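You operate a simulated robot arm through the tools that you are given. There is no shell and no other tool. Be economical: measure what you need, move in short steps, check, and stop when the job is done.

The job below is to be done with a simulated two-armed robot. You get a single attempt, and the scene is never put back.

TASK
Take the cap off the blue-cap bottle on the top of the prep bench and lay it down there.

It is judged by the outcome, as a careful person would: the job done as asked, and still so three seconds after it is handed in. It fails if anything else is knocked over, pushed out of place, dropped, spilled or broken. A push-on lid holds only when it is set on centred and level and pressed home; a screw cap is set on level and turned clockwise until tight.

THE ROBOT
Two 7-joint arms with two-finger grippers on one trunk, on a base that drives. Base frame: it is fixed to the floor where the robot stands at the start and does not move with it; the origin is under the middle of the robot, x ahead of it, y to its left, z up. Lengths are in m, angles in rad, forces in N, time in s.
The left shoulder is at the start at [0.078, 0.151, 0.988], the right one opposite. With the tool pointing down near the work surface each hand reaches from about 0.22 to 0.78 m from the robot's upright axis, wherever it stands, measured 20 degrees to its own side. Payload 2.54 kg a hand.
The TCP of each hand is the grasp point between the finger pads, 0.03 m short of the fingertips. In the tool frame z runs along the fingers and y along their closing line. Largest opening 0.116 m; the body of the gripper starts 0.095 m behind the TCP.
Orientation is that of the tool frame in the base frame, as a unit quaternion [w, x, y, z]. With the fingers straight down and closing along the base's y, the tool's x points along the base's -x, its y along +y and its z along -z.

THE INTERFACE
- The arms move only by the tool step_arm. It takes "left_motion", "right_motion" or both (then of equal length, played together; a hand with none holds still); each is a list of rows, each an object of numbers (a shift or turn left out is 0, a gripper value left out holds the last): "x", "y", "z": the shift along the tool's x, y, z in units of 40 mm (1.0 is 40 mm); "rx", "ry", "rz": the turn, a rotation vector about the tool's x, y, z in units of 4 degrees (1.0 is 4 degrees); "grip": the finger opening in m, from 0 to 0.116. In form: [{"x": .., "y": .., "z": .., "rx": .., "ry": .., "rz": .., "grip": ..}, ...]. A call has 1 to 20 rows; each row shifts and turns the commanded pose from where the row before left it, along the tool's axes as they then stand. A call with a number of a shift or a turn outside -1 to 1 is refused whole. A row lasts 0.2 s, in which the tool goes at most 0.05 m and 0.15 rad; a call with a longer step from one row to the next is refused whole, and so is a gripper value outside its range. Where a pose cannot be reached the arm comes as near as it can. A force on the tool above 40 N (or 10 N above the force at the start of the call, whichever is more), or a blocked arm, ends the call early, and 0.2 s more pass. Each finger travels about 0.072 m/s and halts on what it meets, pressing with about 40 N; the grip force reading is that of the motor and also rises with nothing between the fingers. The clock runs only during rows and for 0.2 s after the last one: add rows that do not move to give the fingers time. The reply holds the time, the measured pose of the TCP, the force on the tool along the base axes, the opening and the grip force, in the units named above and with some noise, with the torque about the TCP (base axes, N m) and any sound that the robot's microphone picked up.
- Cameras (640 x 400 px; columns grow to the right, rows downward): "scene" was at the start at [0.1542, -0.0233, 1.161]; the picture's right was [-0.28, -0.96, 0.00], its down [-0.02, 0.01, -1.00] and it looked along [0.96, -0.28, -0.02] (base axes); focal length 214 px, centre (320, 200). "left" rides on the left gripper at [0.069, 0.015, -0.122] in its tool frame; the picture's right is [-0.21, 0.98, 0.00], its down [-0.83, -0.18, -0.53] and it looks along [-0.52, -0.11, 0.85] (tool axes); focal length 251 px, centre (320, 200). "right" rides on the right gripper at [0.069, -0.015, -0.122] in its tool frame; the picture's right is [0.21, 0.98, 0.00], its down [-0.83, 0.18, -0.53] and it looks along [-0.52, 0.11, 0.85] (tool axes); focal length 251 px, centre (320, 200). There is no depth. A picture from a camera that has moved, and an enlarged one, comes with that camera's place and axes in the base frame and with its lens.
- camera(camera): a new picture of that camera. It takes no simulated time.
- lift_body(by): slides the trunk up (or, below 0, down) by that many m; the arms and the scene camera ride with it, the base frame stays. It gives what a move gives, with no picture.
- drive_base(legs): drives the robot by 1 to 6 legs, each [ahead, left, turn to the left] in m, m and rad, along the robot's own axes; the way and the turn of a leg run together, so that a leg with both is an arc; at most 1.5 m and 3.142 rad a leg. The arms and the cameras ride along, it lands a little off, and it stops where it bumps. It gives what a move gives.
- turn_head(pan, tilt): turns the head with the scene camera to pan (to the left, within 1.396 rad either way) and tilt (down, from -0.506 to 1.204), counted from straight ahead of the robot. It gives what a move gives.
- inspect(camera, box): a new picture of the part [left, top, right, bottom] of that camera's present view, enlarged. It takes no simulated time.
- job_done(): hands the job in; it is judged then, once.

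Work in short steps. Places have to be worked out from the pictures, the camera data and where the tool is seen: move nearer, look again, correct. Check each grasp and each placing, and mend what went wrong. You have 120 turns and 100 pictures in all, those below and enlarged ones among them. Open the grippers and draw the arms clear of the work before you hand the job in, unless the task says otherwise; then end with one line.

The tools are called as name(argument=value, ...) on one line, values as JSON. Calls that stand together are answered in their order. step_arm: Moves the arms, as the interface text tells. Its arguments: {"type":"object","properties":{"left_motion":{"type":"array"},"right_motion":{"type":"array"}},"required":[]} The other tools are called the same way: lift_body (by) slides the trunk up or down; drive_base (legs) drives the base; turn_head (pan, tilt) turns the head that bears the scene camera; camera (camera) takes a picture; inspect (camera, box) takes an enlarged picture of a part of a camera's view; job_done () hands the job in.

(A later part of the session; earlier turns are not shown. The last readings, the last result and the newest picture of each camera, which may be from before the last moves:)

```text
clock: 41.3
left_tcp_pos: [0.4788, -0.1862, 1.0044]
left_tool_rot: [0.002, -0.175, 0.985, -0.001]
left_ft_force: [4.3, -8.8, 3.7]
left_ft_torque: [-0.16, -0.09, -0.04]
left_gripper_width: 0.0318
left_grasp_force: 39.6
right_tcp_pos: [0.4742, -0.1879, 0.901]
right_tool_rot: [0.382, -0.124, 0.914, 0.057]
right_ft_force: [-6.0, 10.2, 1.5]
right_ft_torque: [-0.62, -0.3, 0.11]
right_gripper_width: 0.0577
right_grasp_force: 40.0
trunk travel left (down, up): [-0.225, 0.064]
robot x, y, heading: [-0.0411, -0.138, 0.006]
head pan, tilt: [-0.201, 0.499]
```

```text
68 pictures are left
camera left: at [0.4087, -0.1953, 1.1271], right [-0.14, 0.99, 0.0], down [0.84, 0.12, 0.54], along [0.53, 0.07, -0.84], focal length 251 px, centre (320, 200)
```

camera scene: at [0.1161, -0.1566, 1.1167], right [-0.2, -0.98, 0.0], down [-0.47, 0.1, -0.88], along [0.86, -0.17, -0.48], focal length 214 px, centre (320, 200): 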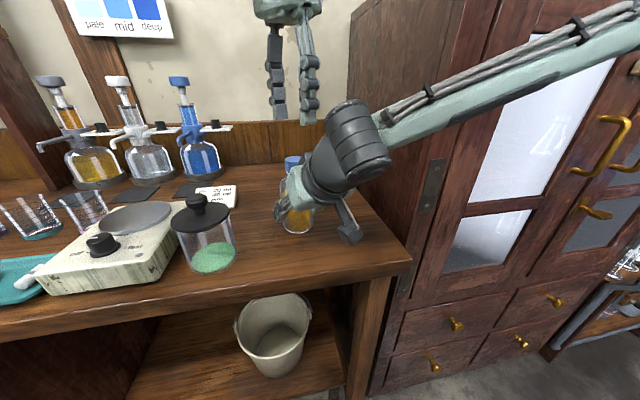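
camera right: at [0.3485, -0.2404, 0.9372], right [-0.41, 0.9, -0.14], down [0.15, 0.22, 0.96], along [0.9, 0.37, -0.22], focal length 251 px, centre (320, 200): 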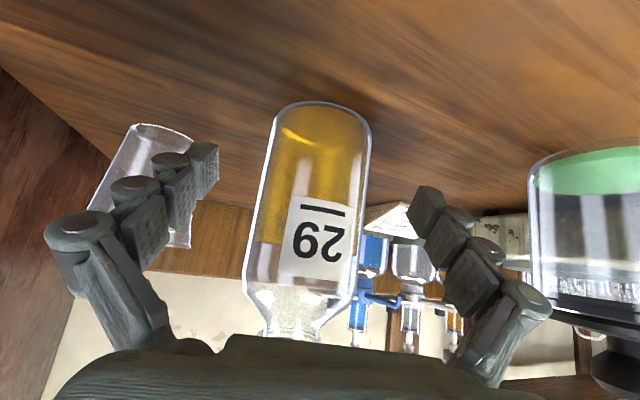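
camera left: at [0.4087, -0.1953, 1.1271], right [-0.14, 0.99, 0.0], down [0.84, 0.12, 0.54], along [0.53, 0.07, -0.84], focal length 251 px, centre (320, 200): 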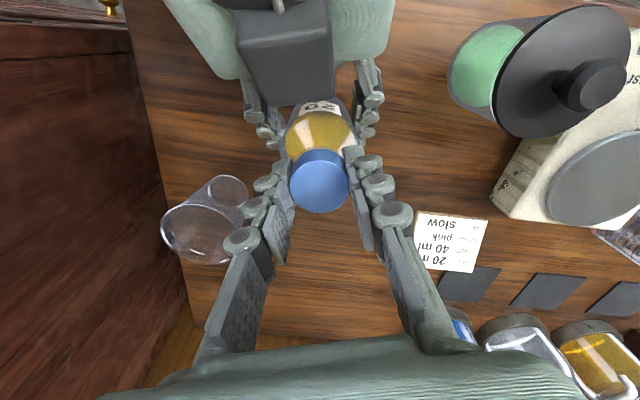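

Upward force on the hand suggests the cap is rising. I continue another 40°.

step_arm(left_motion=[{"rz": -1, "z": -0.01}, {"rz": -1}, {"rz": -1, "z": -0.01}, {"rz": -1}, {"rz": -1, "z": -0.01}, {"rz": -1}, {"rz": -1, "z": -0.01}, {"rz": -1}, {"rz": -1, "z": -0.01}, {"rz": -1}, {}])

inspect(camera="left", box=[220, 60, 420, 240])

```text
clock: 43.7
left_tcp_pos: [0.4772, -0.1866, 1.0067]
left_tool_rot: [0.0, -0.502, 0.865, 0.0]
left_ft_force: [7.9, -7.7, -3.2]
left_ft_torque: [-0.16, -0.13, -0.01]
left_gripper_width: 0.0316
left_grasp_force: 40.2
right_tcp_pos: [0.4753, -0.1879, 0.9017]
right_tool_rot: [0.382, -0.124, 0.914, 0.057]
right_ft_force: [-8.8, 8.3, 4.1]
right_ft_torque: [-0.47, -0.64, 0.06]
right_gripper_width: 0.0576
right_grasp_force: 39.8
trunk travel left (down, up): [-0.225, 0.064]
robot x, y, heading: [-0.0381, -0.1399, 0.003]
head pan, tilt: [-0.201, 0.499]
```

```text
2.22 times, centred on (320, 150) of left
camera zoom: at [0.4317, -0.2384, 1.1289], right [-0.74, 0.67, 0.0], down [0.57, 0.63, 0.53], along [0.36, 0.39, -0.85], focal length 559 px, centre (320, 311)
```

zoom: 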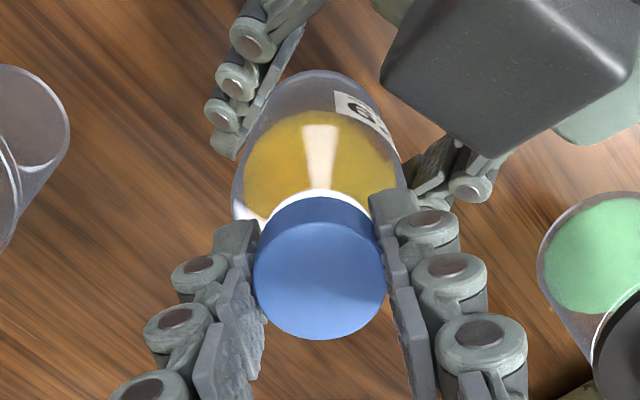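

120° done with low loads. I open slightly, rotate back clockwise to ψ=-60°, and regrip.

step_arm(left_motion=[{"grip": 0.04}, {"grip": 0.05}, {"rz": 1}, {"rz": 1}, {"rz": 1}, {"rz": 1}, {"rz": 1}, {"rz": 1}, {"rz": 1}, {"rz": 1}, {"rz": 1}, {"rz": 1}, {"rz": 1}, {"rz": 1}, {"rz": 1}, {"rz": 1}, {"rz": 1}, {}])

step_arm(left_motion=[{"rz": 1}, {"rz": 1}, {"rz": 1}, {"rz": 1}, {"rz": 1}, {"rz": 1}, {"rz": 1}, {"rz": 1}, {"rz": 1}, {"rz": 1}, {"rz": 1}, {"rz": 1}, {"rz": 1}, {"rz": 1}, {"rz": 1}, {}])

inspect(camera="left", box=[220, 60, 420, 240])

```text
clock: 47.5
left_tcp_pos: [0.4792, -0.1856, 1.0053]
left_tool_rot: [0.001, -0.001, 1.0, -0.001]
left_ft_force: [-0.1, -0.4, -0.3]
left_ft_torque: [-0.02, 0.0, 0.01]
left_gripper_width: 0.0501
left_grasp_force: 0.0
right_tcp_pos: [0.4754, -0.188, 0.8999]
right_tool_rot: [0.381, -0.123, 0.914, 0.057]
right_ft_force: [0.6, -0.6, 0.2]
right_ft_torque: [-0.14, 0.0, -0.07]
right_gripper_width: 0.0578
right_grasp_force: 40.2
trunk travel left (down, up): [-0.225, 0.064]
robot x, y, heading: [-0.0374, -0.1395, 0.002]
head pan, tilt: [-0.201, 0.499]
```

```text
clock: 50.9
left_tcp_pos: [0.48, -0.1854, 1.0056]
left_tool_rot: [0.001, 0.499, 0.866, 0.0]
left_ft_force: [-0.2, -0.7, 0.2]
left_ft_torque: [-0.02, -0.02, 0.0]
left_gripper_width: 0.0501
left_grasp_force: 0.1
right_tcp_pos: [0.4748, -0.1884, 0.9011]
right_tool_rot: [0.382, -0.123, 0.914, 0.057]
right_ft_force: [-0.8, 0.1, 0.2]
right_ft_torque: [-0.07, -0.01, 0.0]
right_gripper_width: 0.0576
right_grasp_force: 40.1
trunk travel left (down, up): [-0.225, 0.064]
robot x, y, heading: [-0.0426, -0.1406, 0.004]
head pan, tilt: [-0.201, 0.499]
```

```text
2.22 times, centred on (320, 150) of left
camera zoom: at [0.4579, -0.1185, 1.1286], right [0.95, 0.31, 0.0], down [0.26, -0.8, 0.54], along [0.16, -0.51, -0.84], focal length 559 px, centre (320, 311)
```

zoom: 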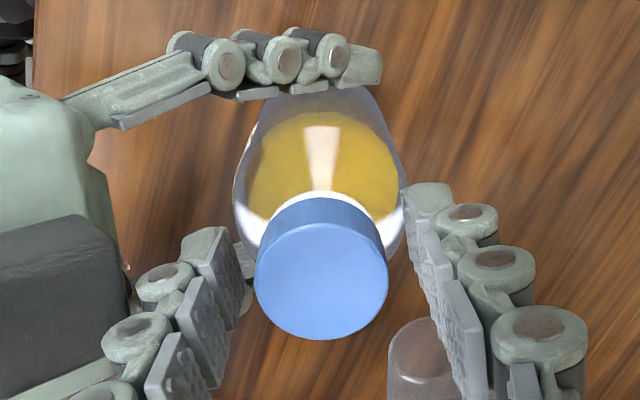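

Cap still level and centred. Regrip and turn another 120° counter-clockwise with a slight lift.

step_arm(left_motion=[{"grip": 0.042}, {"grip": 0.035}, {"grip": 0.028}, {}, {}, {"rz": -1}, {"rz": -1}, {"rz": -1}, {"rz": -1, "z": -0.01}, {"rz": -1}, {"rz": -1}, {"rz": -1}, {"rz": -1, "z": -0.01}, {"rz": -1}, {"rz": -1}, {"rz": -1}, {"rz": -1, "z": -0.01}, {"rz": -1}, {"rz": -1}, {"rz": -1}])

step_arm(left_motion=[{"rz": -1, "z": -0.01}, {"rz": -1}, {"rz": -1}, {"rz": -1}, {"rz": -1, "z": -0.01}, {"rz": -1}, {"rz": -1}, {"rz": -1}, {"rz": -1, "z": -0.01}, {"rz": -1}, {"rz": -1}, {"rz": -1}, {"rz": -1, "z": -0.01}, {"rz": -1}, {"rz": -1}, {}])

inspect(camera="left", box=[220, 60, 420, 240])

```text
clock: 55.1
left_tcp_pos: [0.4794, -0.1856, 1.0078]
left_tool_rot: [0.001, -0.002, 1.0, -0.002]
left_ft_force: [-3.1, -8.0, -0.5]
left_ft_torque: [-0.11, -0.07, -0.02]
left_gripper_width: 0.0322
left_grasp_force: 39.8
right_tcp_pos: [0.4754, -0.1877, 0.9009]
right_tool_rot: [0.382, -0.124, 0.914, 0.057]
right_ft_force: [4.0, 8.7, 0.2]
right_ft_torque: [-0.8, 0.55, 0.06]
right_gripper_width: 0.0577
right_grasp_force: 40.3
trunk travel left (down, up): [-0.225, 0.064]
robot x, y, heading: [-0.0413, -0.1423, -0.002]
head pan, tilt: [-0.201, 0.499]
```

```text
clock: 58.5
left_tcp_pos: [0.4789, -0.185, 1.008]
left_tool_rot: [0.0, -0.502, 0.865, -0.001]
left_ft_force: [4.4, -10.9, -8.7]
left_ft_torque: [-0.34, 0.03, 0.0]
left_gripper_width: 0.0317
left_grasp_force: 39.8
right_tcp_pos: [0.4759, -0.1868, 0.9016]
right_tool_rot: [0.383, -0.122, 0.914, 0.057]
right_ft_force: [-4.6, 11.3, 5.5]
right_ft_torque: [-0.93, -0.48, 0.06]
right_gripper_width: 0.0576
right_grasp_force: 40.5
trunk travel left (down, up): [-0.225, 0.064]
robot x, y, heading: [-0.0419, -0.1393, -0.001]
head pan, tilt: [-0.201, 0.499]
```

```text
2.22 times, centred on (320, 150) of left
camera zoom: at [0.4324, -0.2382, 1.1315], right [-0.74, 0.67, 0.0], down [0.57, 0.63, 0.53], along [0.36, 0.39, -0.85], focal length 559 px, centre (320, 311)
```

zoom: 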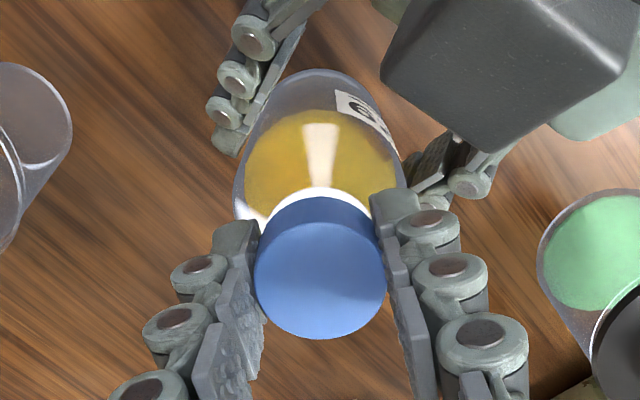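

Still threaded (it pulls back when lifted). Another regrasp and stroke, without lift this time so I can read the rise.

step_arm(left_motion=[{"grip": 0.04}, {"grip": 0.05, "z": 0.04}, {"rz": 1}, {"rz": 1}, {"rz": 1}, {"rz": 1}, {"rz": 1}, {"rz": 1}, {"rz": 1}, {"rz": 1}, {"rz": 1}, {"rz": 1}, {"rz": 1}, {"rz": 1}, {"rz": 1}, {"rz": 1}, {"rz": 1}, {}])

step_arm(left_motion=[{"rz": 1}, {"rz": 1}, {"rz": 1}, {"rz": 1}, {"rz": 1}, {"rz": 1}, {"rz": 1}, {"rz": 1}, {"rz": 1}, {"rz": 1}, {"rz": 1}, {"rz": 1}, {"rz": 1}, {"rz": 1}, {"rz": 1}, {"grip": 0.042}, {"grip": 0.035}, {"grip": 0.028}, {}, {}])

step_arm(left_motion=[{"rz": -1}, {"rz": -1}, {"rz": -1}, {"rz": -1}, {"rz": -1}, {"rz": -1}, {"rz": -1}, {"rz": -1}, {"rz": -1}, {"rz": -1}, {"rz": -1}, {"rz": -1}, {"rz": -1}, {"rz": -1}, {"rz": -1}])

step_arm(left_motion=[{"rz": -1}, {"rz": -1}, {"rz": -1}, {"rz": -1}, {"rz": -1}, {"rz": -1}, {"rz": -1}, {"rz": -1}, {"rz": -1}, {"rz": -1}, {"rz": -1}, {"rz": -1}, {"rz": -1}, {"rz": -1}, {"rz": -1}])

inspect(camera="left", box=[220, 60, 420, 240])

```text
clock: 62.3
left_tcp_pos: [0.4795, -0.1859, 1.0084]
left_tool_rot: [0.001, -0.001, 1.0, -0.001]
left_ft_force: [-0.5, 0.3, 0.4]
left_ft_torque: [0.0, 0.02, -0.02]
left_gripper_width: 0.0499
left_grasp_force: 0.0
right_tcp_pos: [0.4755, -0.188, 0.9003]
right_tool_rot: [0.382, -0.123, 0.914, 0.056]
right_ft_force: [0.7, -0.4, 0.9]
right_ft_torque: [0.02, -0.05, 0.01]
right_gripper_width: 0.0575
right_grasp_force: 39.8
trunk travel left (down, up): [-0.225, 0.064]
robot x, y, heading: [-0.0406, -0.1399, 0.002]
head pan, tilt: [-0.201, 0.499]
```

```text
clock: 66.5
left_tcp_pos: [0.481, -0.1848, 1.0083]
left_tool_rot: [0.002, 0.497, 0.868, 0.0]
left_ft_force: [7.3, 2.2, 1.0]
left_ft_torque: [0.07, -0.12, -0.01]
left_gripper_width: 0.0318
left_grasp_force: 39.8
right_tcp_pos: [0.4752, -0.1877, 0.8993]
right_tool_rot: [0.382, -0.124, 0.914, 0.058]
right_ft_force: [-7.4, -3.6, 0.5]
right_ft_torque: [0.22, -0.77, 0.01]
right_gripper_width: 0.0574
right_grasp_force: 39.9
trunk travel left (down, up): [-0.225, 0.064]
robot x, y, heading: [-0.0398, -0.1392, 0.002]
head pan, tilt: [-0.201, 0.499]
```

```text
clock: 69.7
left_tcp_pos: [0.4795, -0.1852, 1.0075]
left_tool_rot: [0.0, -0.001, 1.0, 0.0]
left_ft_force: [-1.4, -1.7, 0.8]
left_ft_torque: [-0.03, 0.03, -0.03]
left_gripper_width: 0.0315
left_grasp_force: 39.7
right_tcp_pos: [0.4759, -0.1879, 0.9009]
right_tool_rot: [0.382, -0.123, 0.914, 0.057]
right_ft_force: [1.8, 1.3, 0.4]
right_ft_torque: [-0.15, 0.16, 0.03]
right_gripper_width: 0.0578
right_grasp_force: 39.6
trunk travel left (down, up): [-0.225, 0.064]
robot x, y, heading: [-0.0387, -0.143, 0.001]
head pan, tilt: [-0.201, 0.499]
```

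```text
clock: 72.9
left_tcp_pos: [0.4791, -0.187, 1.0079]
left_tool_rot: [0.0, -0.502, 0.865, -0.001]
left_ft_force: [-2.4, -9.2, 0.6]
left_ft_torque: [-0.17, 0.01, -0.05]
left_gripper_width: 0.0316
left_grasp_force: 40.0
right_tcp_pos: [0.4762, -0.1873, 0.9009]
right_tool_rot: [0.381, -0.123, 0.914, 0.056]
right_ft_force: [1.4, 9.4, -1.0]
right_ft_torque: [-0.85, 0.13, 0.07]
right_gripper_width: 0.0575
right_grasp_force: 40.5
trunk travel left (down, up): [-0.225, 0.064]
robot x, y, heading: [-0.039, -0.1394, -0.003]
head pan, tilt: [-0.201, 0.499]
```

```text
2.22 times, centred on (320, 150) of left
camera zoom: at [0.432, -0.2384, 1.1302], right [-0.74, 0.67, 0.0], down [0.57, 0.63, 0.53], along [0.36, 0.39, -0.85], focal length 559 px, centre (320, 311)
```

zoom: 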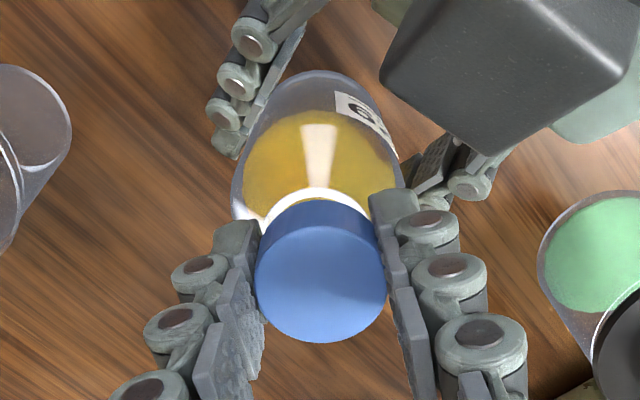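

The gap under the cap has grown and vertical force is near zero: likely loose after 360°. I test with a gentle 4 mm lift.

step_arm(left_motion=[{"z": -0.05}, {"z": -0.05}, {}])

inspect(camera="left", box=[220, 60, 420, 240])

```text
clock: 73.7
left_tcp_pos: [0.4795, -0.1858, 1.011]
left_tool_rot: [-0.001, -0.502, 0.865, 0.0]
left_ft_force: [0.2, -8.0, -5.6]
left_ft_torque: [-0.1, 0.01, 0.0]
left_gripper_width: 0.0315
left_grasp_force: 40.1
right_tcp_pos: [0.4767, -0.188, 0.9015]
right_tool_rot: [0.382, -0.123, 0.914, 0.056]
right_ft_force: [0.8, 7.5, 2.2]
right_ft_torque: [-0.77, 0.0, 0.01]
right_gripper_width: 0.0578
right_grasp_force: 40.2
trunk travel left (down, up): [-0.225, 0.064]
robot x, y, heading: [-0.0402, -0.1418, 0.004]
head pan, tilt: [-0.201, 0.499]
```

```text
2.22 times, centred on (320, 150) of left
camera zoom: at [0.4323, -0.2383, 1.1339], right [-0.74, 0.67, 0.0], down [0.57, 0.63, 0.53], along [0.36, 0.39, -0.85], focal length 559 px, centre (320, 311)
```

zoom: 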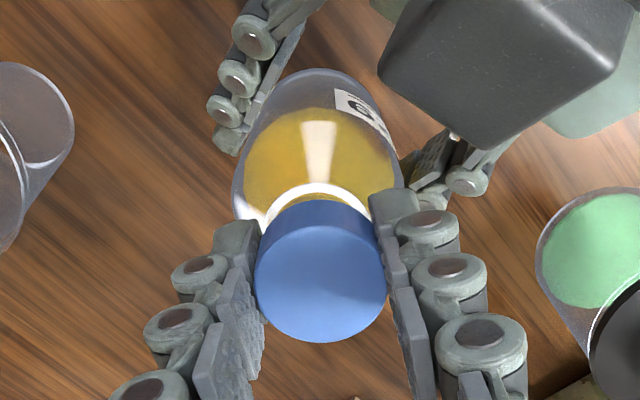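

The cap moved with the fingers while the neck ring became more visible. Lift another 6 mm gently.

step_arm(left_motion=[{"z": -0.05}, {"z": -0.05}, {"z": -0.05}, {}])

inspect(camera="left", box=[220, 60, 420, 240])

```text
clock: 74.7
left_tcp_pos: [0.4802, -0.1844, 1.018]
left_tool_rot: [0.001, -0.501, 0.865, -0.001]
left_ft_force: [0.3, 1.4, 0.5]
left_ft_torque: [-0.02, 0.0, -0.01]
left_gripper_width: 0.0319
left_grasp_force: 39.9
right_tcp_pos: [0.4745, -0.1896, 0.9004]
right_tool_rot: [0.382, -0.122, 0.914, 0.057]
right_ft_force: [0.0, -1.3, 0.5]
right_ft_torque: [0.07, -0.16, -0.05]
right_gripper_width: 0.0575
right_grasp_force: 39.1
trunk travel left (down, up): [-0.225, 0.064]
robot x, y, heading: [-0.0424, -0.1393, -0.003]
head pan, tilt: [-0.201, 0.499]
```

```text
2.22 times, centred on (320, 150) of left
camera zoom: at [0.4322, -0.2377, 1.1402], right [-0.74, 0.67, 0.0], down [0.57, 0.63, 0.53], along [0.36, 0.39, -0.85], focal length 559 px, centre (320, 311)
```

zoom: 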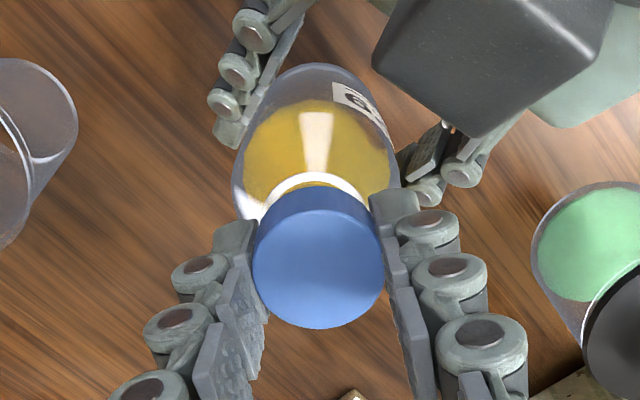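

Fingers slipped up the cap, so it's still threaded. I reopen, lower back, rewind and do another stroke.

step_arm(left_motion=[{"grip": 0.04}, {"grip": 0.05}, {"z": 0.15}, {"z": 0.1}, {"rz": 1}, {"rz": 1}, {"rz": 1}, {"rz": 1}, {"rz": 1}, {"rz": 1}, {"rz": 1}, {"rz": 1}, {"rz": 1}, {"rz": 1}, {"rz": 1}, {"rz": 1}, {"rz": 1}, {"rz": 1}, {"rz": 1}])

inspect(camera="left", box=[220, 60, 420, 240])

step_arm(left_motion=[{"rz": 1}, {"rz": 1}, {"rz": 1}, {"rz": 1}, {"rz": 1}, {"rz": 1}, {"rz": 1}, {"rz": 1}, {"rz": 1}, {"rz": 1}, {"rz": 1}, {"rz": 1}, {"rz": 1}, {"rz": 1}, {"rz": 1}, {"grip": 0.042}, {"grip": 0.035}, {"grip": 0.028}, {}, {}])

inspect(camera="left", box=[220, 60, 420, 240])

```text
clock: 78.7
left_tcp_pos: [0.4796, -0.1853, 1.0065]
left_tool_rot: [0.001, -0.001, 1.0, -0.001]
left_ft_force: [-0.3, -0.7, 0.3]
left_ft_torque: [0.01, 0.01, 0.01]
left_gripper_width: 0.0499
left_grasp_force: 0.0
right_tcp_pos: [0.4762, -0.1879, 0.9004]
right_tool_rot: [0.382, -0.123, 0.914, 0.057]
right_ft_force: [0.2, 0.4, 0.4]
right_ft_torque: [-0.02, 0.01, -0.03]
right_gripper_width: 0.0577
right_grasp_force: 40.5
trunk travel left (down, up): [-0.225, 0.064]
robot x, y, heading: [-0.0379, -0.1413, -0.001]
head pan, tilt: [-0.201, 0.499]
```

```text
2.22 times, centred on (320, 150) of left
camera zoom: at [0.4103, -0.1707, 1.1299], right [0.21, 0.98, 0.0], down [0.83, -0.18, 0.54], along [0.52, -0.12, -0.84], focal length 559 px, centre (320, 311)
```

zoom: 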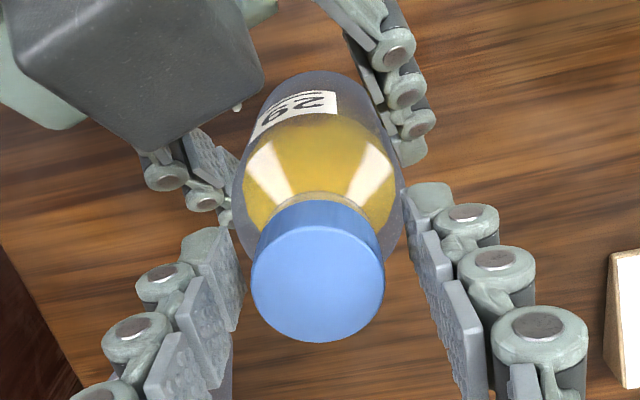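

```text
clock: 82.9
left_tcp_pos: [0.4791, -0.1848, 1.0068]
left_tool_rot: [0.001, 0.499, 0.867, -0.001]
left_ft_force: [4.1, 1.8, 0.1]
left_ft_torque: [0.03, -0.09, 0.04]
left_gripper_width: 0.0313
left_grasp_force: 39.9
right_tcp_pos: [0.476, -0.1882, 0.9001]
right_tool_rot: [0.381, -0.122, 0.915, 0.056]
right_ft_force: [-4.1, -1.9, -0.3]
right_ft_torque: [0.11, -0.46, 0.03]
right_gripper_width: 0.0577
right_grasp_force: 39.7
trunk travel left (down, up): [-0.225, 0.064]
robot x, y, heading: [-0.0397, -0.1423, 0.002]
head pan, tilt: [-0.201, 0.499]
```

```text
2.22 times, centred on (320, 150) of left
camera zoom: at [0.4581, -0.1183, 1.1298], right [0.95, 0.31, 0.0], down [0.26, -0.8, 0.54], along [0.17, -0.51, -0.84], focal length 559 px, centre (320, 311)
```

zoom: 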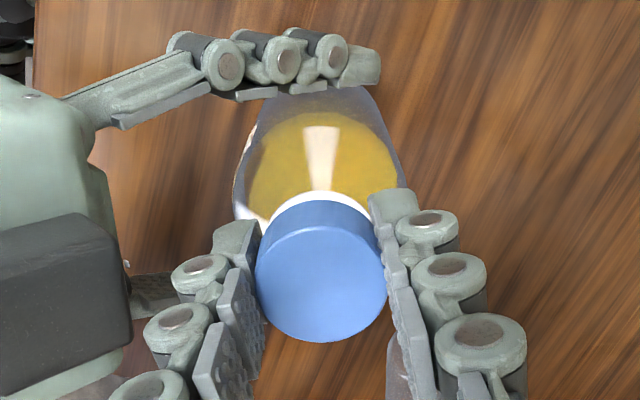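

Cap has risen ~2 mm vs. earlier, so it is truly unscrewing. Continue with the next 120° stroke.

step_arm(left_motion=[{"rz": -1}, {"rz": -1}, {"rz": -1}, {"rz": -1}, {"rz": -1}, {"rz": -1}, {"rz": -1}, {"rz": -1}, {"rz": -1}, {"rz": -1}, {"rz": -1}, {"rz": -1}, {"rz": -1}, {"rz": -1}, {"rz": -1}])

step_arm(left_motion=[{"rz": -1}, {"rz": -1}, {"rz": -1}, {"rz": -1}, {"rz": -1}, {"rz": -1}, {"rz": -1}, {"rz": -1}, {"rz": -1}, {"rz": -1}, {"rz": -1}, {"rz": -1}, {"rz": -1}, {"rz": -1}, {"rz": -1}])

inspect(camera="left", box=[220, 60, 420, 240])

```text
clock: 86.1
left_tcp_pos: [0.4789, -0.1853, 1.0078]
left_tool_rot: [0.001, -0.002, 1.0, -0.001]
left_ft_force: [-2.2, -6.0, -0.6]
left_ft_torque: [-0.09, 0.0, -0.73]
left_gripper_width: 0.0304
left_grasp_force: 40.0
right_tcp_pos: [0.4759, -0.1876, 0.9]
right_tool_rot: [0.382, -0.123, 0.914, 0.057]
right_ft_force: [1.0, 4.8, 0.6]
right_ft_torque: [-0.48, 0.22, 0.74]
right_gripper_width: 0.0578
right_grasp_force: 40.0
trunk travel left (down, up): [-0.225, 0.064]
robot x, y, heading: [-0.039, -0.1383, 0.002]
head pan, tilt: [-0.201, 0.499]
```

```text
clock: 89.3
left_tcp_pos: [0.4779, -0.1854, 1.0086]
left_tool_rot: [-0.001, -0.501, 0.865, -0.001]
left_ft_force: [6.9, -11.6, -1.5]
left_ft_torque: [-0.18, -0.09, -0.73]
left_gripper_width: 0.0303
left_grasp_force: 39.7
right_tcp_pos: [0.4745, -0.1866, 0.9004]
right_tool_rot: [0.382, -0.125, 0.914, 0.058]
right_ft_force: [-6.8, 11.7, 0.2]
right_ft_torque: [-1.01, -0.63, 0.8]
right_gripper_width: 0.0581
right_grasp_force: 40.1
trunk travel left (down, up): [-0.225, 0.064]
robot x, y, heading: [-0.0412, -0.1418, -0.001]
head pan, tilt: [-0.201, 0.499]
```

```text
2.22 times, centred on (320, 150) of left
camera zoom: at [0.4319, -0.2382, 1.1301], right [-0.74, 0.67, 0.0], down [0.57, 0.63, 0.53], along [0.36, 0.39, -0.85], focal length 559 px, centre (320, 311)
```

zoom: 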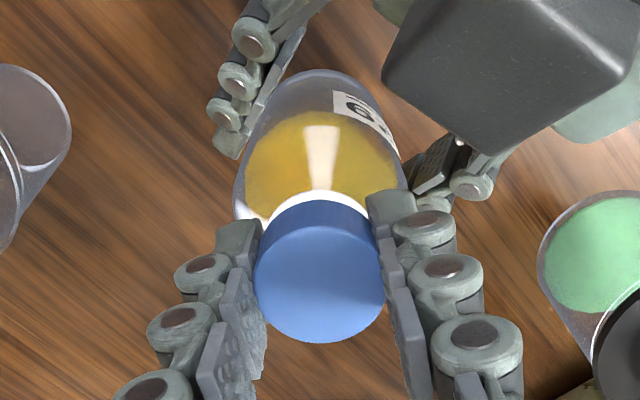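

Now the torque reads -0.73 N·m, different from before. I look closely from the scene camera before continuing.

inspect(camera="scene", box=[250, 130, 350, 210])

inspect(camera="left", box=[280, 120, 360, 190])

```text
5.00 times, centred on (300, 170) of scene
camera zoom: at [0.1163, -0.1564, 1.1166], right [-0.2, -0.98, 0.0], down [-0.47, 0.1, -0.88], along [0.86, -0.17, -0.48], focal length 1072 px, centre (420, 350)
```

zoom: 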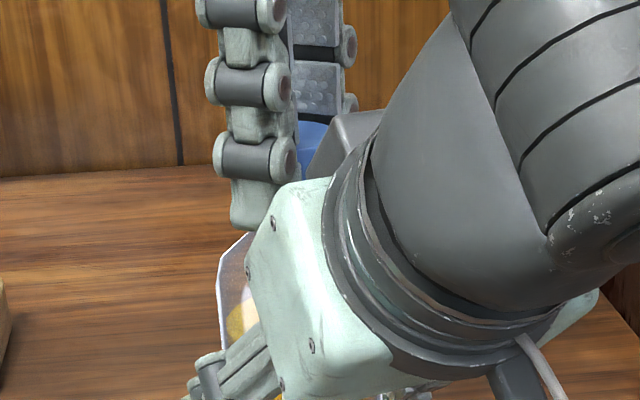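

```text
5.71 times, centred on (320, 155) of left
camera zoom: at [0.4319, -0.2382, 1.1301], right [-0.74, 0.67, 0.0], down [0.57, 0.63, 0.53], along [0.36, 0.39, -0.85], focal length 1437 px, centre (320, 457)
```

zoom: 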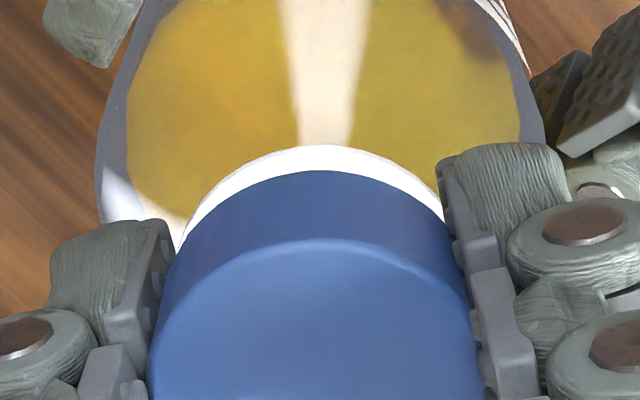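

Cap turned freely before and now resists, so I test lifting in small steps, watching whether the cap stays with the fingers.

step_arm(left_motion=[{"z": -0.04}, {"z": -0.04}, {"z": -0.04}, {}])

inspect(camera="left", box=[280, 120, 360, 190])

```text
clock: 90.3
left_tcp_pos: [0.479, -0.1864, 1.0118]
left_tool_rot: [0.0, -0.502, 0.865, 0.0]
left_ft_force: [8.6, -10.0, -21.7]
left_ft_torque: [-0.39, -0.2, -0.31]
left_gripper_width: 0.0301
left_grasp_force: 39.7
right_tcp_pos: [0.4765, -0.1877, 0.9027]
right_tool_rot: [0.384, -0.123, 0.913, 0.057]
right_ft_force: [-8.4, 9.6, 17.3]
right_ft_torque: [-0.59, -0.75, 0.39]
right_gripper_width: 0.0582
right_grasp_force: 40.0
trunk travel left (down, up): [-0.225, 0.064]
robot x, y, heading: [-0.0375, -0.1405, 0.001]
head pan, tilt: [-0.201, 0.499]
```

```text
5.71 times, centred on (320, 155) of left
camera zoom: at [0.4323, -0.2381, 1.1338], right [-0.74, 0.67, 0.0], down [0.57, 0.63, 0.53], along [0.36, 0.4, -0.85], focal length 1437 px, centre (320, 457)
```

zoom: 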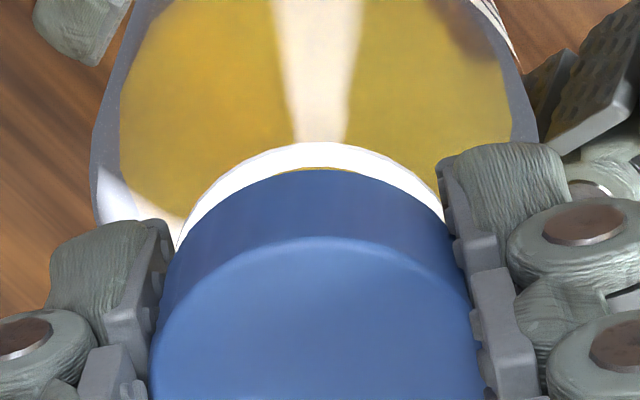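

Now the grip is firm (30.1 mm, 22 N pull) and the cap still holds; earlier strokes may have been gripping a slick low part (31.8 mm). I relax, reopen, rewind, and regrip slightly higher on the cap only.

step_arm(left_motion=[{"z": 0.06}, {"z": 0.06}, {"grip": 0.04}, {"grip": 0.05}, {"z": -0.05, "rz": 1}, {"rz": 1}, {"rz": 1}, {"rz": 1}, {"rz": 1}, {"rz": 1}, {"rz": 1}, {"rz": 1}, {"rz": 1}, {"rz": 1}, {"rz": 1}, {"rz": 1}, {"rz": 1}, {"rz": 1}, {"rz": 1}])

step_arm(left_motion=[{"rz": 1}, {"rz": 1}, {"rz": 1}, {"rz": 1}, {"rz": 1}, {"rz": 1}, {"rz": 1}, {"rz": 1}, {"rz": 1}, {"rz": 1}, {"rz": 1}, {"rz": 1}, {"rz": 1}, {"rz": 1}, {"rz": 1}, {"rz": 1}, {}])

inspect(camera="left", box=[260, 110, 380, 220])

step_arm(left_motion=[{"grip": 0.042}, {"grip": 0.035}, {"grip": 0.028}, {}, {}])

```text
clock: 94.3
left_tcp_pos: [0.4802, -0.1845, 1.0094]
left_tool_rot: [0.001, 0.0, 1.0, -0.001]
left_ft_force: [-0.3, 0.3, 0.5]
left_ft_torque: [0.02, -0.02, 0.0]
left_gripper_width: 0.0501
left_grasp_force: 0.0
right_tcp_pos: [0.4766, -0.1896, 0.8994]
right_tool_rot: [0.382, -0.123, 0.914, 0.057]
right_ft_force: [0.3, 0.0, -3.8]
right_ft_torque: [-0.01, 0.02, -0.02]
right_gripper_width: 0.0578
right_grasp_force: 40.3
trunk travel left (down, up): [-0.225, 0.064]
robot x, y, heading: [-0.0418, -0.1369, 0.005]
head pan, tilt: [-0.201, 0.499]
```

```text
clock: 97.9
left_tcp_pos: [0.4787, -0.1869, 1.0106]
left_tool_rot: [0.001, 0.529, 0.849, -0.001]
left_ft_force: [-0.8, 0.8, 1.1]
left_ft_torque: [0.01, 0.02, 0.02]
left_gripper_width: 0.0501
left_grasp_force: 0.2
right_tcp_pos: [0.4756, -0.1877, 0.9001]
right_tool_rot: [0.382, -0.123, 0.914, 0.057]
right_ft_force: [-0.3, 0.7, -3.5]
right_ft_torque: [-0.01, -0.01, -0.01]
right_gripper_width: 0.0579
right_grasp_force: 40.0
trunk travel left (down, up): [-0.225, 0.064]
robot x, y, heading: [-0.037, -0.1438, 0.007]
head pan, tilt: [-0.201, 0.499]
```

```text
3.64 times, centred on (320, 165) of left
camera zoom: at [0.463, -0.1174, 1.1319], right [0.97, 0.24, 0.0], down [0.2, -0.82, 0.54], along [0.13, -0.52, -0.84], focal length 914 px, centre (320, 327)
```

zoom: 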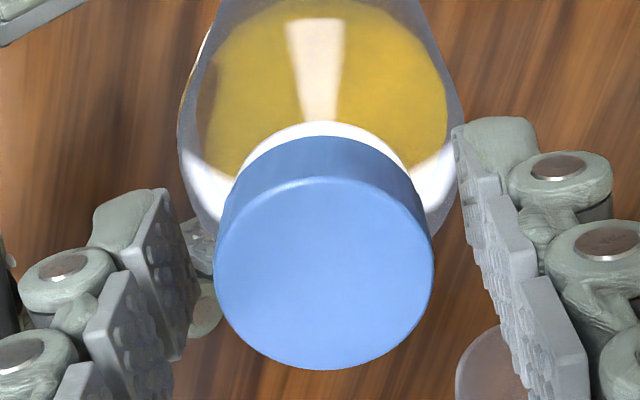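

```text
clock: 99.1
left_tcp_pos: [0.4794, -0.1863, 1.0097]
left_tool_rot: [0.001, 0.529, 0.849, 0.0]
left_ft_force: [5.0, 1.9, -0.7]
left_ft_torque: [-0.03, 0.04, -0.06]
left_gripper_width: 0.0301
left_grasp_force: 40.2
right_tcp_pos: [0.4752, -0.1877, 0.8999]
right_tool_rot: [0.382, -0.122, 0.914, 0.056]
right_ft_force: [-5.2, -2.3, -2.6]
right_ft_torque: [0.16, -0.47, 0.04]
right_gripper_width: 0.0575
right_grasp_force: 40.1
trunk travel left (down, up): [-0.225, 0.064]
robot x, y, heading: [-0.0426, -0.1419, 0.003]
head pan, tilt: [-0.201, 0.499]
```

Grip now 30.1 mm on the cap proper. Turn counter-clockwise and read the torque partway.

step_arm(left_motion=[{"rz": -1}, {"rz": -1}, {"rz": -1}, {"rz": -1}, {"rz": -1}])

step_arm(left_motion=[{"rz": -1}, {"rz": -1}, {"rz": -1}, {"rz": -1}, {"rz": -1}, {"rz": -1}, {"rz": -1}, {"rz": -1}, {"rz": -1}, {"rz": -1}, {"rz": -1}])

step_arm(left_motion=[{"rz": -1}, {"rz": -1}, {"rz": -1}, {"rz": -1}, {"rz": -1}, {"rz": -1}, {"rz": -1}, {"rz": -1}, {"rz": -1}, {"rz": -1}, {"rz": -1}, {"rz": -1}, {"rz": -1}, {"rz": -1}, {"rz": -1}])

inspect(camera="left", box=[260, 110, 380, 220])

```text
clock: 100.3
left_tcp_pos: [0.4786, -0.1858, 1.0093]
left_tool_rot: [0.0, 0.373, 0.928, 0.0]
left_ft_force: [-0.6, 0.1, -0.7]
left_ft_torque: [-0.02, 0.05, -0.75]
left_gripper_width: 0.0314
left_grasp_force: 40.2
right_tcp_pos: [0.4758, -0.188, 0.9008]
right_tool_rot: [0.382, -0.124, 0.914, 0.057]
right_ft_force: [1.3, -0.2, -1.5]
right_ft_torque: [-0.04, 0.07, 0.75]
right_gripper_width: 0.0581
right_grasp_force: 40.0
trunk travel left (down, up): [-0.225, 0.064]
robot x, y, heading: [-0.0425, -0.1414, -0.001]
head pan, tilt: [-0.201, 0.499]
```

```text
clock: 102.7
left_tcp_pos: [0.4792, -0.185, 1.0091]
left_tool_rot: [0.001, -0.003, 1.0, -0.001]
left_ft_force: [-1.0, -4.2, -1.0]
left_ft_torque: [-0.04, 0.01, -0.71]
left_gripper_width: 0.0301
left_grasp_force: 40.2
right_tcp_pos: [0.4749, -0.1883, 0.9005]
right_tool_rot: [0.382, -0.123, 0.914, 0.057]
right_ft_force: [1.4, 3.8, -1.5]
right_ft_torque: [-0.39, 0.08, 0.76]
right_gripper_width: 0.0578
right_grasp_force: 40.0
trunk travel left (down, up): [-0.225, 0.064]
robot x, y, heading: [-0.0392, -0.143, 0.002]
head pan, tilt: [-0.201, 0.499]
```

```text
clock: 105.9
left_tcp_pos: [0.4778, -0.186, 1.0092]
left_tool_rot: [0.0, -0.501, 0.865, -0.001]
left_ft_force: [2.7, -4.2, -3.2]
left_ft_torque: [-0.08, -0.04, -0.78]
left_gripper_width: 0.0298
left_grasp_force: 40.1
right_tcp_pos: [0.4761, -0.1878, 0.9004]
right_tool_rot: [0.381, -0.123, 0.914, 0.057]
right_ft_force: [-2.1, 4.2, 0.4]
right_ft_torque: [-0.37, -0.21, 0.78]
right_gripper_width: 0.058
right_grasp_force: 39.8
trunk travel left (down, up): [-0.225, 0.064]
robot x, y, heading: [-0.0406, -0.1403, 0.002]
head pan, tilt: [-0.201, 0.499]
```

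```text
3.64 times, centred on (320, 165) of left
camera zoom: at [0.432, -0.2383, 1.1319], right [-0.74, 0.67, 0.0], down [0.57, 0.63, 0.53], along [0.36, 0.39, -0.85], focal length 914 px, centre (320, 327)
```

zoom: 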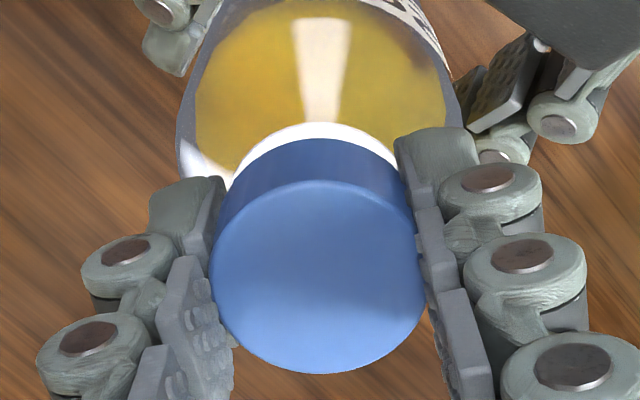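

Torque is steadily ~0.75 N·m. To see whether the cap is turning or slipping, I rewind to the identical pose and compare the cap height with the previous picture.

step_arm(left_motion=[{"grip": 0.04}, {"grip": 0.05}, {"rz": 1}, {"rz": 1}, {"rz": 1}, {"rz": 1}, {"rz": 1}, {"rz": 1}, {"rz": 1}, {"rz": 1}, {"rz": 1}, {"rz": 1}, {"rz": 1}, {"rz": 1}, {"rz": 1}, {"rz": 1}, {"rz": 1}])

step_arm(left_motion=[{"rz": 1}, {"rz": 1}, {"rz": 1}, {"rz": 1}, {"rz": 1}, {"rz": 1}, {"rz": 1}, {"rz": 1}, {"rz": 1}, {"rz": 1}, {"rz": 1}, {"rz": 1}, {"rz": 1}, {"rz": 1}, {"rz": 1}, {"rz": 1}, {}])

inspect(camera="left", box=[260, 110, 380, 220])

```text
clock: 109.5
left_tcp_pos: [0.48, -0.1856, 1.0092]
left_tool_rot: [0.001, -0.001, 1.0, -0.001]
left_ft_force: [-1.2, 0.1, 0.8]
left_ft_torque: [0.02, -0.01, -0.01]
left_gripper_width: 0.05
left_grasp_force: 0.1
right_tcp_pos: [0.4751, -0.1879, 0.9005]
right_tool_rot: [0.382, -0.123, 0.914, 0.057]
right_ft_force: [-0.7, 0.7, -2.5]
right_ft_torque: [-0.01, 0.0, 0.0]
right_gripper_width: 0.0579
right_grasp_force: 39.8
trunk travel left (down, up): [-0.225, 0.064]
robot x, y, heading: [-0.0402, -0.1408, -0.002]
head pan, tilt: [-0.201, 0.499]
```

```text
clock: 113.1
left_tcp_pos: [0.4791, -0.1863, 1.0089]
left_tool_rot: [0.0, 0.529, 0.849, 0.0]
left_ft_force: [0.8, 0.5, -0.5]
left_ft_torque: [-0.04, -0.05, 0.0]
left_gripper_width: 0.0499
left_grasp_force: 0.1
right_tcp_pos: [0.4749, -0.1894, 0.9004]
right_tool_rot: [0.382, -0.123, 0.914, 0.057]
right_ft_force: [0.7, 0.6, -3.9]
right_ft_torque: [-0.01, 0.02, -0.02]
right_gripper_width: 0.0578
right_grasp_force: 39.8
trunk travel left (down, up): [-0.225, 0.064]
robot x, y, heading: [-0.0449, -0.1422, 0.003]
head pan, tilt: [-0.201, 0.499]
```

```text
3.64 times, centred on (320, 165) of left
camera zoom: at [0.4627, -0.1171, 1.1318], right [0.97, 0.24, 0.0], down [0.2, -0.82, 0.54], along [0.13, -0.52, -0.84], focal length 914 px, centre (320, 327)
```

zoom: 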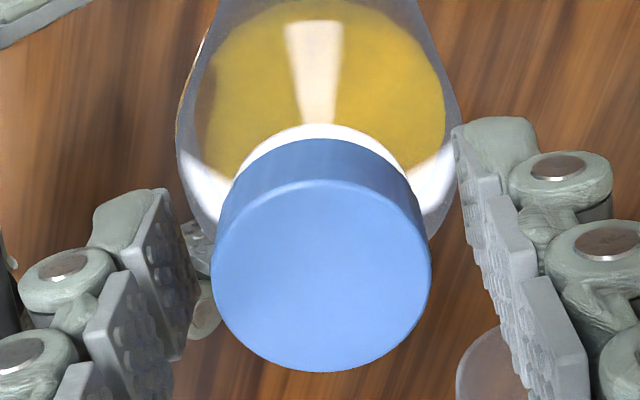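

Inconclusive/slip-like. I do a diagnostic: regrip, turn 20° CCW, then 12° CW, and compare torques.

step_arm(left_motion=[{"grip": 0.042}, {"grip": 0.035}, {"grip": 0.028}, {}, {}, {"rz": -1}, {"rz": -1}, {"rz": -1}, {"rz": -1}, {"rz": -1}])

step_arm(left_motion=[{"rz": 0.5}, {"rz": 0.5}])

step_arm(left_motion=[{"rz": 1}, {"rz": 1}])

```text
clock: 115.3
left_tcp_pos: [0.4796, -0.186, 1.0106]
left_tool_rot: [0.001, 0.372, 0.928, -0.001]
left_ft_force: [1.2, 0.0, -2.1]
left_ft_torque: [0.01, 0.0, -0.69]
left_gripper_width: 0.0315
left_grasp_force: 39.7
right_tcp_pos: [0.4762, -0.1881, 0.9004]
right_tool_rot: [0.382, -0.123, 0.914, 0.057]
right_ft_force: [-0.1, 0.8, -0.2]
right_ft_torque: [-0.04, -0.1, 0.73]
right_gripper_width: 0.0579
right_grasp_force: 39.8
trunk travel left (down, up): [-0.225, 0.064]
robot x, y, heading: [-0.0414, -0.1386, 0.001]
head pan, tilt: [-0.201, 0.499]
```

```text
clock: 115.9
left_tcp_pos: [0.4797, -0.1862, 1.0098]
left_tool_rot: [0.001, 0.405, 0.914, -0.001]
left_ft_force: [-1.3, -2.8, -3.5]
left_ft_torque: [-0.01, 0.05, 0.05]
left_gripper_width: 0.0309
left_grasp_force: 39.3
right_tcp_pos: [0.4748, -0.1875, 0.9018]
right_tool_rot: [0.381, -0.123, 0.914, 0.058]
right_ft_force: [0.7, 2.0, -0.9]
right_ft_torque: [-0.17, 0.15, 0.0]
right_gripper_width: 0.0578
right_grasp_force: 40.0
trunk travel left (down, up): [-0.225, 0.064]
robot x, y, heading: [-0.039, -0.1399, 0.002]
head pan, tilt: [-0.201, 0.499]
```

```text
clock: 116.5
left_tcp_pos: [0.4791, -0.1868, 1.0096]
left_tool_rot: [0.0, 0.469, 0.883, 0.0]
left_ft_force: [-1.2, -2.5, -4.1]
left_ft_torque: [-0.1, 0.06, 0.01]
left_gripper_width: 0.0312
left_grasp_force: 40.0
right_tcp_pos: [0.4758, -0.1893, 0.9006]
right_tool_rot: [0.382, -0.123, 0.914, 0.057]
right_ft_force: [2.2, 2.2, 2.2]
right_ft_torque: [-0.12, 0.17, -0.01]
right_gripper_width: 0.0579
right_grasp_force: 39.6
trunk travel left (down, up): [-0.225, 0.064]
robot x, y, heading: [-0.0378, -0.1421, 0.004]
head pan, tilt: [-0.201, 0.499]
```

Very informative: clockwise is torque-free while counter-clockwise hits a stop, i.e. the cap is fully unscrewed to the thread end. I go back near the stop without loading it, then lift straight.

step_arm(left_motion=[{"rz": -1}, {"rz": -1}, {}])

step_arm(left_motion=[{"z": -0.04}, {"z": -0.04}, {}])

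step_arm(left_motion=[{"z": -0.04}, {"z": -0.04}, {}])

inspect(camera="left", box=[260, 110, 380, 220])

```text
clock: 117.3
left_tcp_pos: [0.4794, -0.1871, 1.0098]
left_tool_rot: [0.001, 0.405, 0.914, 0.001]
left_ft_force: [0.1, -2.3, -3.9]
left_ft_torque: [-0.06, 0.03, -0.03]
left_gripper_width: 0.0314
left_grasp_force: 39.4
right_tcp_pos: [0.476, -0.1879, 0.9015]
right_tool_rot: [0.382, -0.123, 0.914, 0.057]
right_ft_force: [-0.6, 1.0, 1.5]
right_ft_torque: [-0.13, -0.01, -0.02]
right_gripper_width: 0.0578
right_grasp_force: 40.0
trunk travel left (down, up): [-0.225, 0.064]
robot x, y, heading: [-0.0404, -0.1404, 0.004]
head pan, tilt: [-0.201, 0.499]
```

```text
clock: 118.1
left_tcp_pos: [0.4803, -0.1858, 1.0109]
left_tool_rot: [0.0, 0.405, 0.914, 0.0]
left_ft_force: [1.1, -0.7, -20.3]
left_ft_torque: [-0.13, -0.12, 0.02]
left_gripper_width: 0.0318
left_grasp_force: 39.8
right_tcp_pos: [0.4766, -0.1891, 0.9018]
right_tool_rot: [0.384, -0.124, 0.913, 0.058]
right_ft_force: [-2.6, -0.1, 16.4]
right_ft_torque: [0.06, -0.01, 0.0]
right_gripper_width: 0.0574
right_grasp_force: 39.6
trunk travel left (down, up): [-0.225, 0.064]
robot x, y, heading: [-0.0389, -0.141, 0.002]
head pan, tilt: [-0.201, 0.499]
```

```text
clock: 118.9
left_tcp_pos: [0.4799, -0.1856, 1.0163]
left_tool_rot: [0.001, 0.405, 0.914, -0.001]
left_ft_force: [0.2, -2.8, -24.5]
left_ft_torque: [0.08, 0.12, -0.19]
left_gripper_width: 0.0316
left_grasp_force: 40.1
right_tcp_pos: [0.4753, -0.1878, 0.9026]
right_tool_rot: [0.383, -0.123, 0.914, 0.057]
right_ft_force: [0.2, 2.3, 21.0]
right_ft_torque: [-0.32, -0.25, 0.21]
right_gripper_width: 0.0577
right_grasp_force: 39.8
trunk travel left (down, up): [-0.225, 0.064]
robot x, y, heading: [-0.0379, -0.142, 0.001]
head pan, tilt: [-0.201, 0.499]
```

```text
3.64 times, centred on (320, 165) of left
camera zoom: at [0.4443, -0.1245, 1.1377], right [0.87, 0.5, 0.0], down [0.42, -0.73, 0.54], along [0.27, -0.46, -0.84], focal length 914 px, centre (320, 327)
```

zoom: 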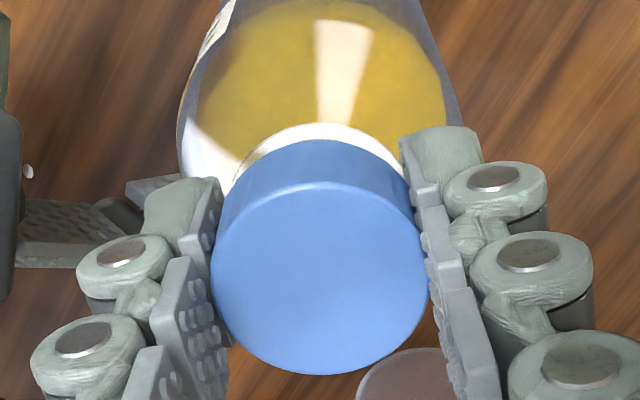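

Comparing pictures again: at the end of stroke 3 the cap was actually free in the hand, and my reopening dropped it back on the neck where it re-engaged. Now the bottle itself was lifted slightly through the right fingers. I loosen the right grip, set the bottle back on the bench with the left, and re-hold.

step_arm(left_motion=[{}, {}, {"z": 0.04}, {"z": 0.04}, {"z": 0.04}, {}], right_motion=[{"grip": 0.06}, {"grip": 0.066}, {}, {}, {}, {}])

camera(camera="right")

```text
clock: 120.3
left_tcp_pos: [0.4798, -0.1847, 1.0121]
left_tool_rot: [0.0, 0.405, 0.914, -0.001]
left_ft_force: [-0.5, 0.7, -2.6]
left_ft_torque: [0.01, -0.02, 0.02]
left_gripper_width: 0.0317
left_grasp_force: 39.8
right_tcp_pos: [0.4747, -0.1877, 0.9008]
right_tool_rot: [0.382, -0.123, 0.914, 0.057]
right_ft_force: [0.4, 1.0, 0.1]
right_ft_torque: [0.01, -0.03, 0.03]
right_gripper_width: 0.0659
right_grasp_force: 0.1
trunk travel left (down, up): [-0.225, 0.064]
robot x, y, heading: [-0.0425, -0.1414, 0.002]
head pan, tilt: [-0.201, 0.499]
```

```text
51 pictures are left
camera right: at [0.3486, -0.2405, 0.9372], right [-0.41, 0.9, -0.14], down [0.15, 0.22, 0.96], along [0.9, 0.37, -0.22], focal length 251 px, centre (320, 200)
```

right: 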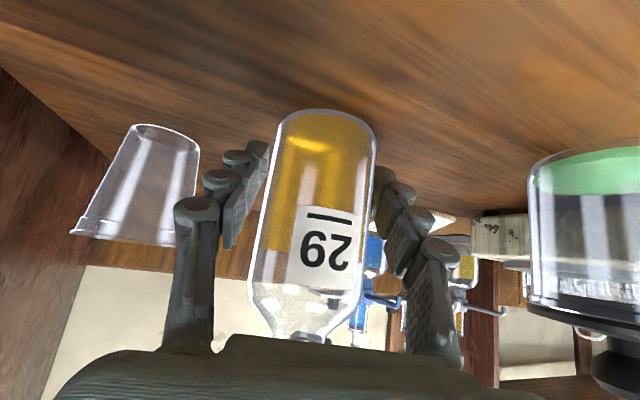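

The bottle hangs from the cap ~4 mm above the bench. Lower in small steps until the bench takes it.

step_arm(left_motion=[{"z": 0.04}, {"z": 0.04}, {}])

step_arm(left_motion=[{"z": 0.025}, {"z": 0.025}, {}])

```text
clock: 121.1
left_tcp_pos: [0.4795, -0.1868, 1.0087]
left_tool_rot: [0.002, 0.405, 0.914, -0.001]
left_ft_force: [0.0, -0.4, -2.4]
left_ft_torque: [0.0, -0.03, 0.01]
left_gripper_width: 0.0315
left_grasp_force: 40.2
right_tcp_pos: [0.4752, -0.1881, 0.9014]
right_tool_rot: [0.382, -0.123, 0.914, 0.057]
right_ft_force: [0.1, 0.4, 0.0]
right_ft_torque: [-0.03, -0.02, 0.0]
right_gripper_width: 0.0659
right_grasp_force: 0.1
trunk travel left (down, up): [-0.225, 0.064]
robot x, y, heading: [-0.0401, -0.1402, 0.002]
head pan, tilt: [-0.201, 0.499]
```

```text
clock: 121.9
left_tcp_pos: [0.4787, -0.1861, 1.0068]
left_tool_rot: [0.001, 0.406, 0.914, -0.001]
left_ft_force: [1.7, -1.1, 6.9]
left_ft_torque: [0.02, -0.09, -0.05]
left_gripper_width: 0.0319
left_grasp_force: 41.0
right_tcp_pos: [0.4737, -0.1878, 0.9005]
right_tool_rot: [0.382, -0.123, 0.914, 0.057]
right_ft_force: [-0.1, 0.2, -0.1]
right_ft_torque: [-0.03, -0.01, -0.01]
right_gripper_width: 0.066
right_grasp_force: 0.0
trunk travel left (down, up): [-0.225, 0.064]
robot x, y, heading: [-0.0435, -0.139, 0.003]
head pan, tilt: [-0.201, 0.499]
```

Bench supports it again. Re-close the right hand, then open the left and rotate it (open) to ψ=+60° so I can turn the cap clockwise to re-thread it properly and start anew.

step_arm(left_motion=[{}, {}, {}, {}, {}, {"grip": 0.04}, {"grip": 0.05}, {"rz": -1}, {"rz": -1}, {"rz": -1}, {"rz": -1}, {"rz": -1}, {"rz": -1}, {"rz": -1}, {"rz": -1}, {"rz": -1}, {"rz": -1}, {"rz": -1}, {"rz": -1}], right_motion=[{"grip": 0.06}, {"grip": 0.055}, {"grip": 0.048}, {}, {}, {}, {}, {}, {}, {}, {}, {}, {}, {}, {}, {}, {}, {}, {}])

step_arm(left_motion=[{"rz": -1}, {"rz": -1}, {"rz": -1}, {"rz": -1}, {"rz": -1}, {"rz": -1}, {"rz": -1}, {"rz": -1}, {"rz": -1}, {"rz": -1}, {"rz": -1}, {"rz": -1}, {"rz": -1}, {"rz": -1}, {"rz": -1}, {}])

inspect(camera="left", box=[260, 110, 380, 220])

```text
clock: 125.9
left_tcp_pos: [0.4782, -0.187, 1.007]
left_tool_rot: [0.001, -0.002, 1.0, -0.001]
left_ft_force: [-0.3, 0.6, -0.6]
left_ft_torque: [0.01, -0.01, -0.03]
left_gripper_width: 0.0501
left_grasp_force: 0.1
right_tcp_pos: [0.475, -0.1877, 0.9008]
right_tool_rot: [0.382, -0.123, 0.914, 0.057]
right_ft_force: [-0.6, -1.0, 4.3]
right_ft_torque: [-0.15, 0.15, 0.02]
right_gripper_width: 0.0575
right_grasp_force: 39.9
trunk travel left (down, up): [-0.225, 0.064]
robot x, y, heading: [-0.0396, -0.1395, -0.001]
head pan, tilt: [-0.201, 0.499]
```

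```text
clock: 129.3
left_tcp_pos: [0.4791, -0.1859, 1.0051]
left_tool_rot: [0.0, -0.502, 0.865, -0.001]
left_ft_force: [0.8, 0.2, -0.4]
left_ft_torque: [0.02, 0.02, -0.01]
left_gripper_width: 0.05
left_grasp_force: 0.0
right_tcp_pos: [0.4754, -0.1887, 0.9024]
right_tool_rot: [0.383, -0.123, 0.914, 0.057]
right_ft_force: [1.5, -1.7, 5.6]
right_ft_torque: [-0.23, 0.06, 0.06]
right_gripper_width: 0.0575
right_grasp_force: 39.8
trunk travel left (down, up): [-0.225, 0.064]
robot x, y, heading: [-0.0367, -0.1432, -0.0]
head pan, tilt: [-0.201, 0.499]
```

```text
3.64 times, centred on (320, 165) of left
camera zoom: at [0.4315, -0.2382, 1.1285], right [-0.74, 0.67, 0.0], down [0.57, 0.63, 0.53], along [0.36, 0.39, -0.85], focal length 914 px, centre (320, 327)
```

zoom: 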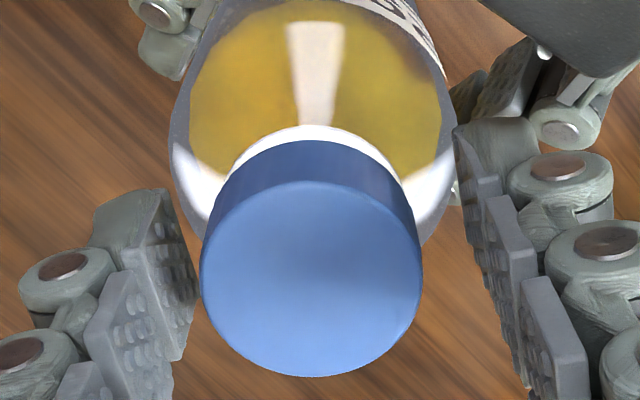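

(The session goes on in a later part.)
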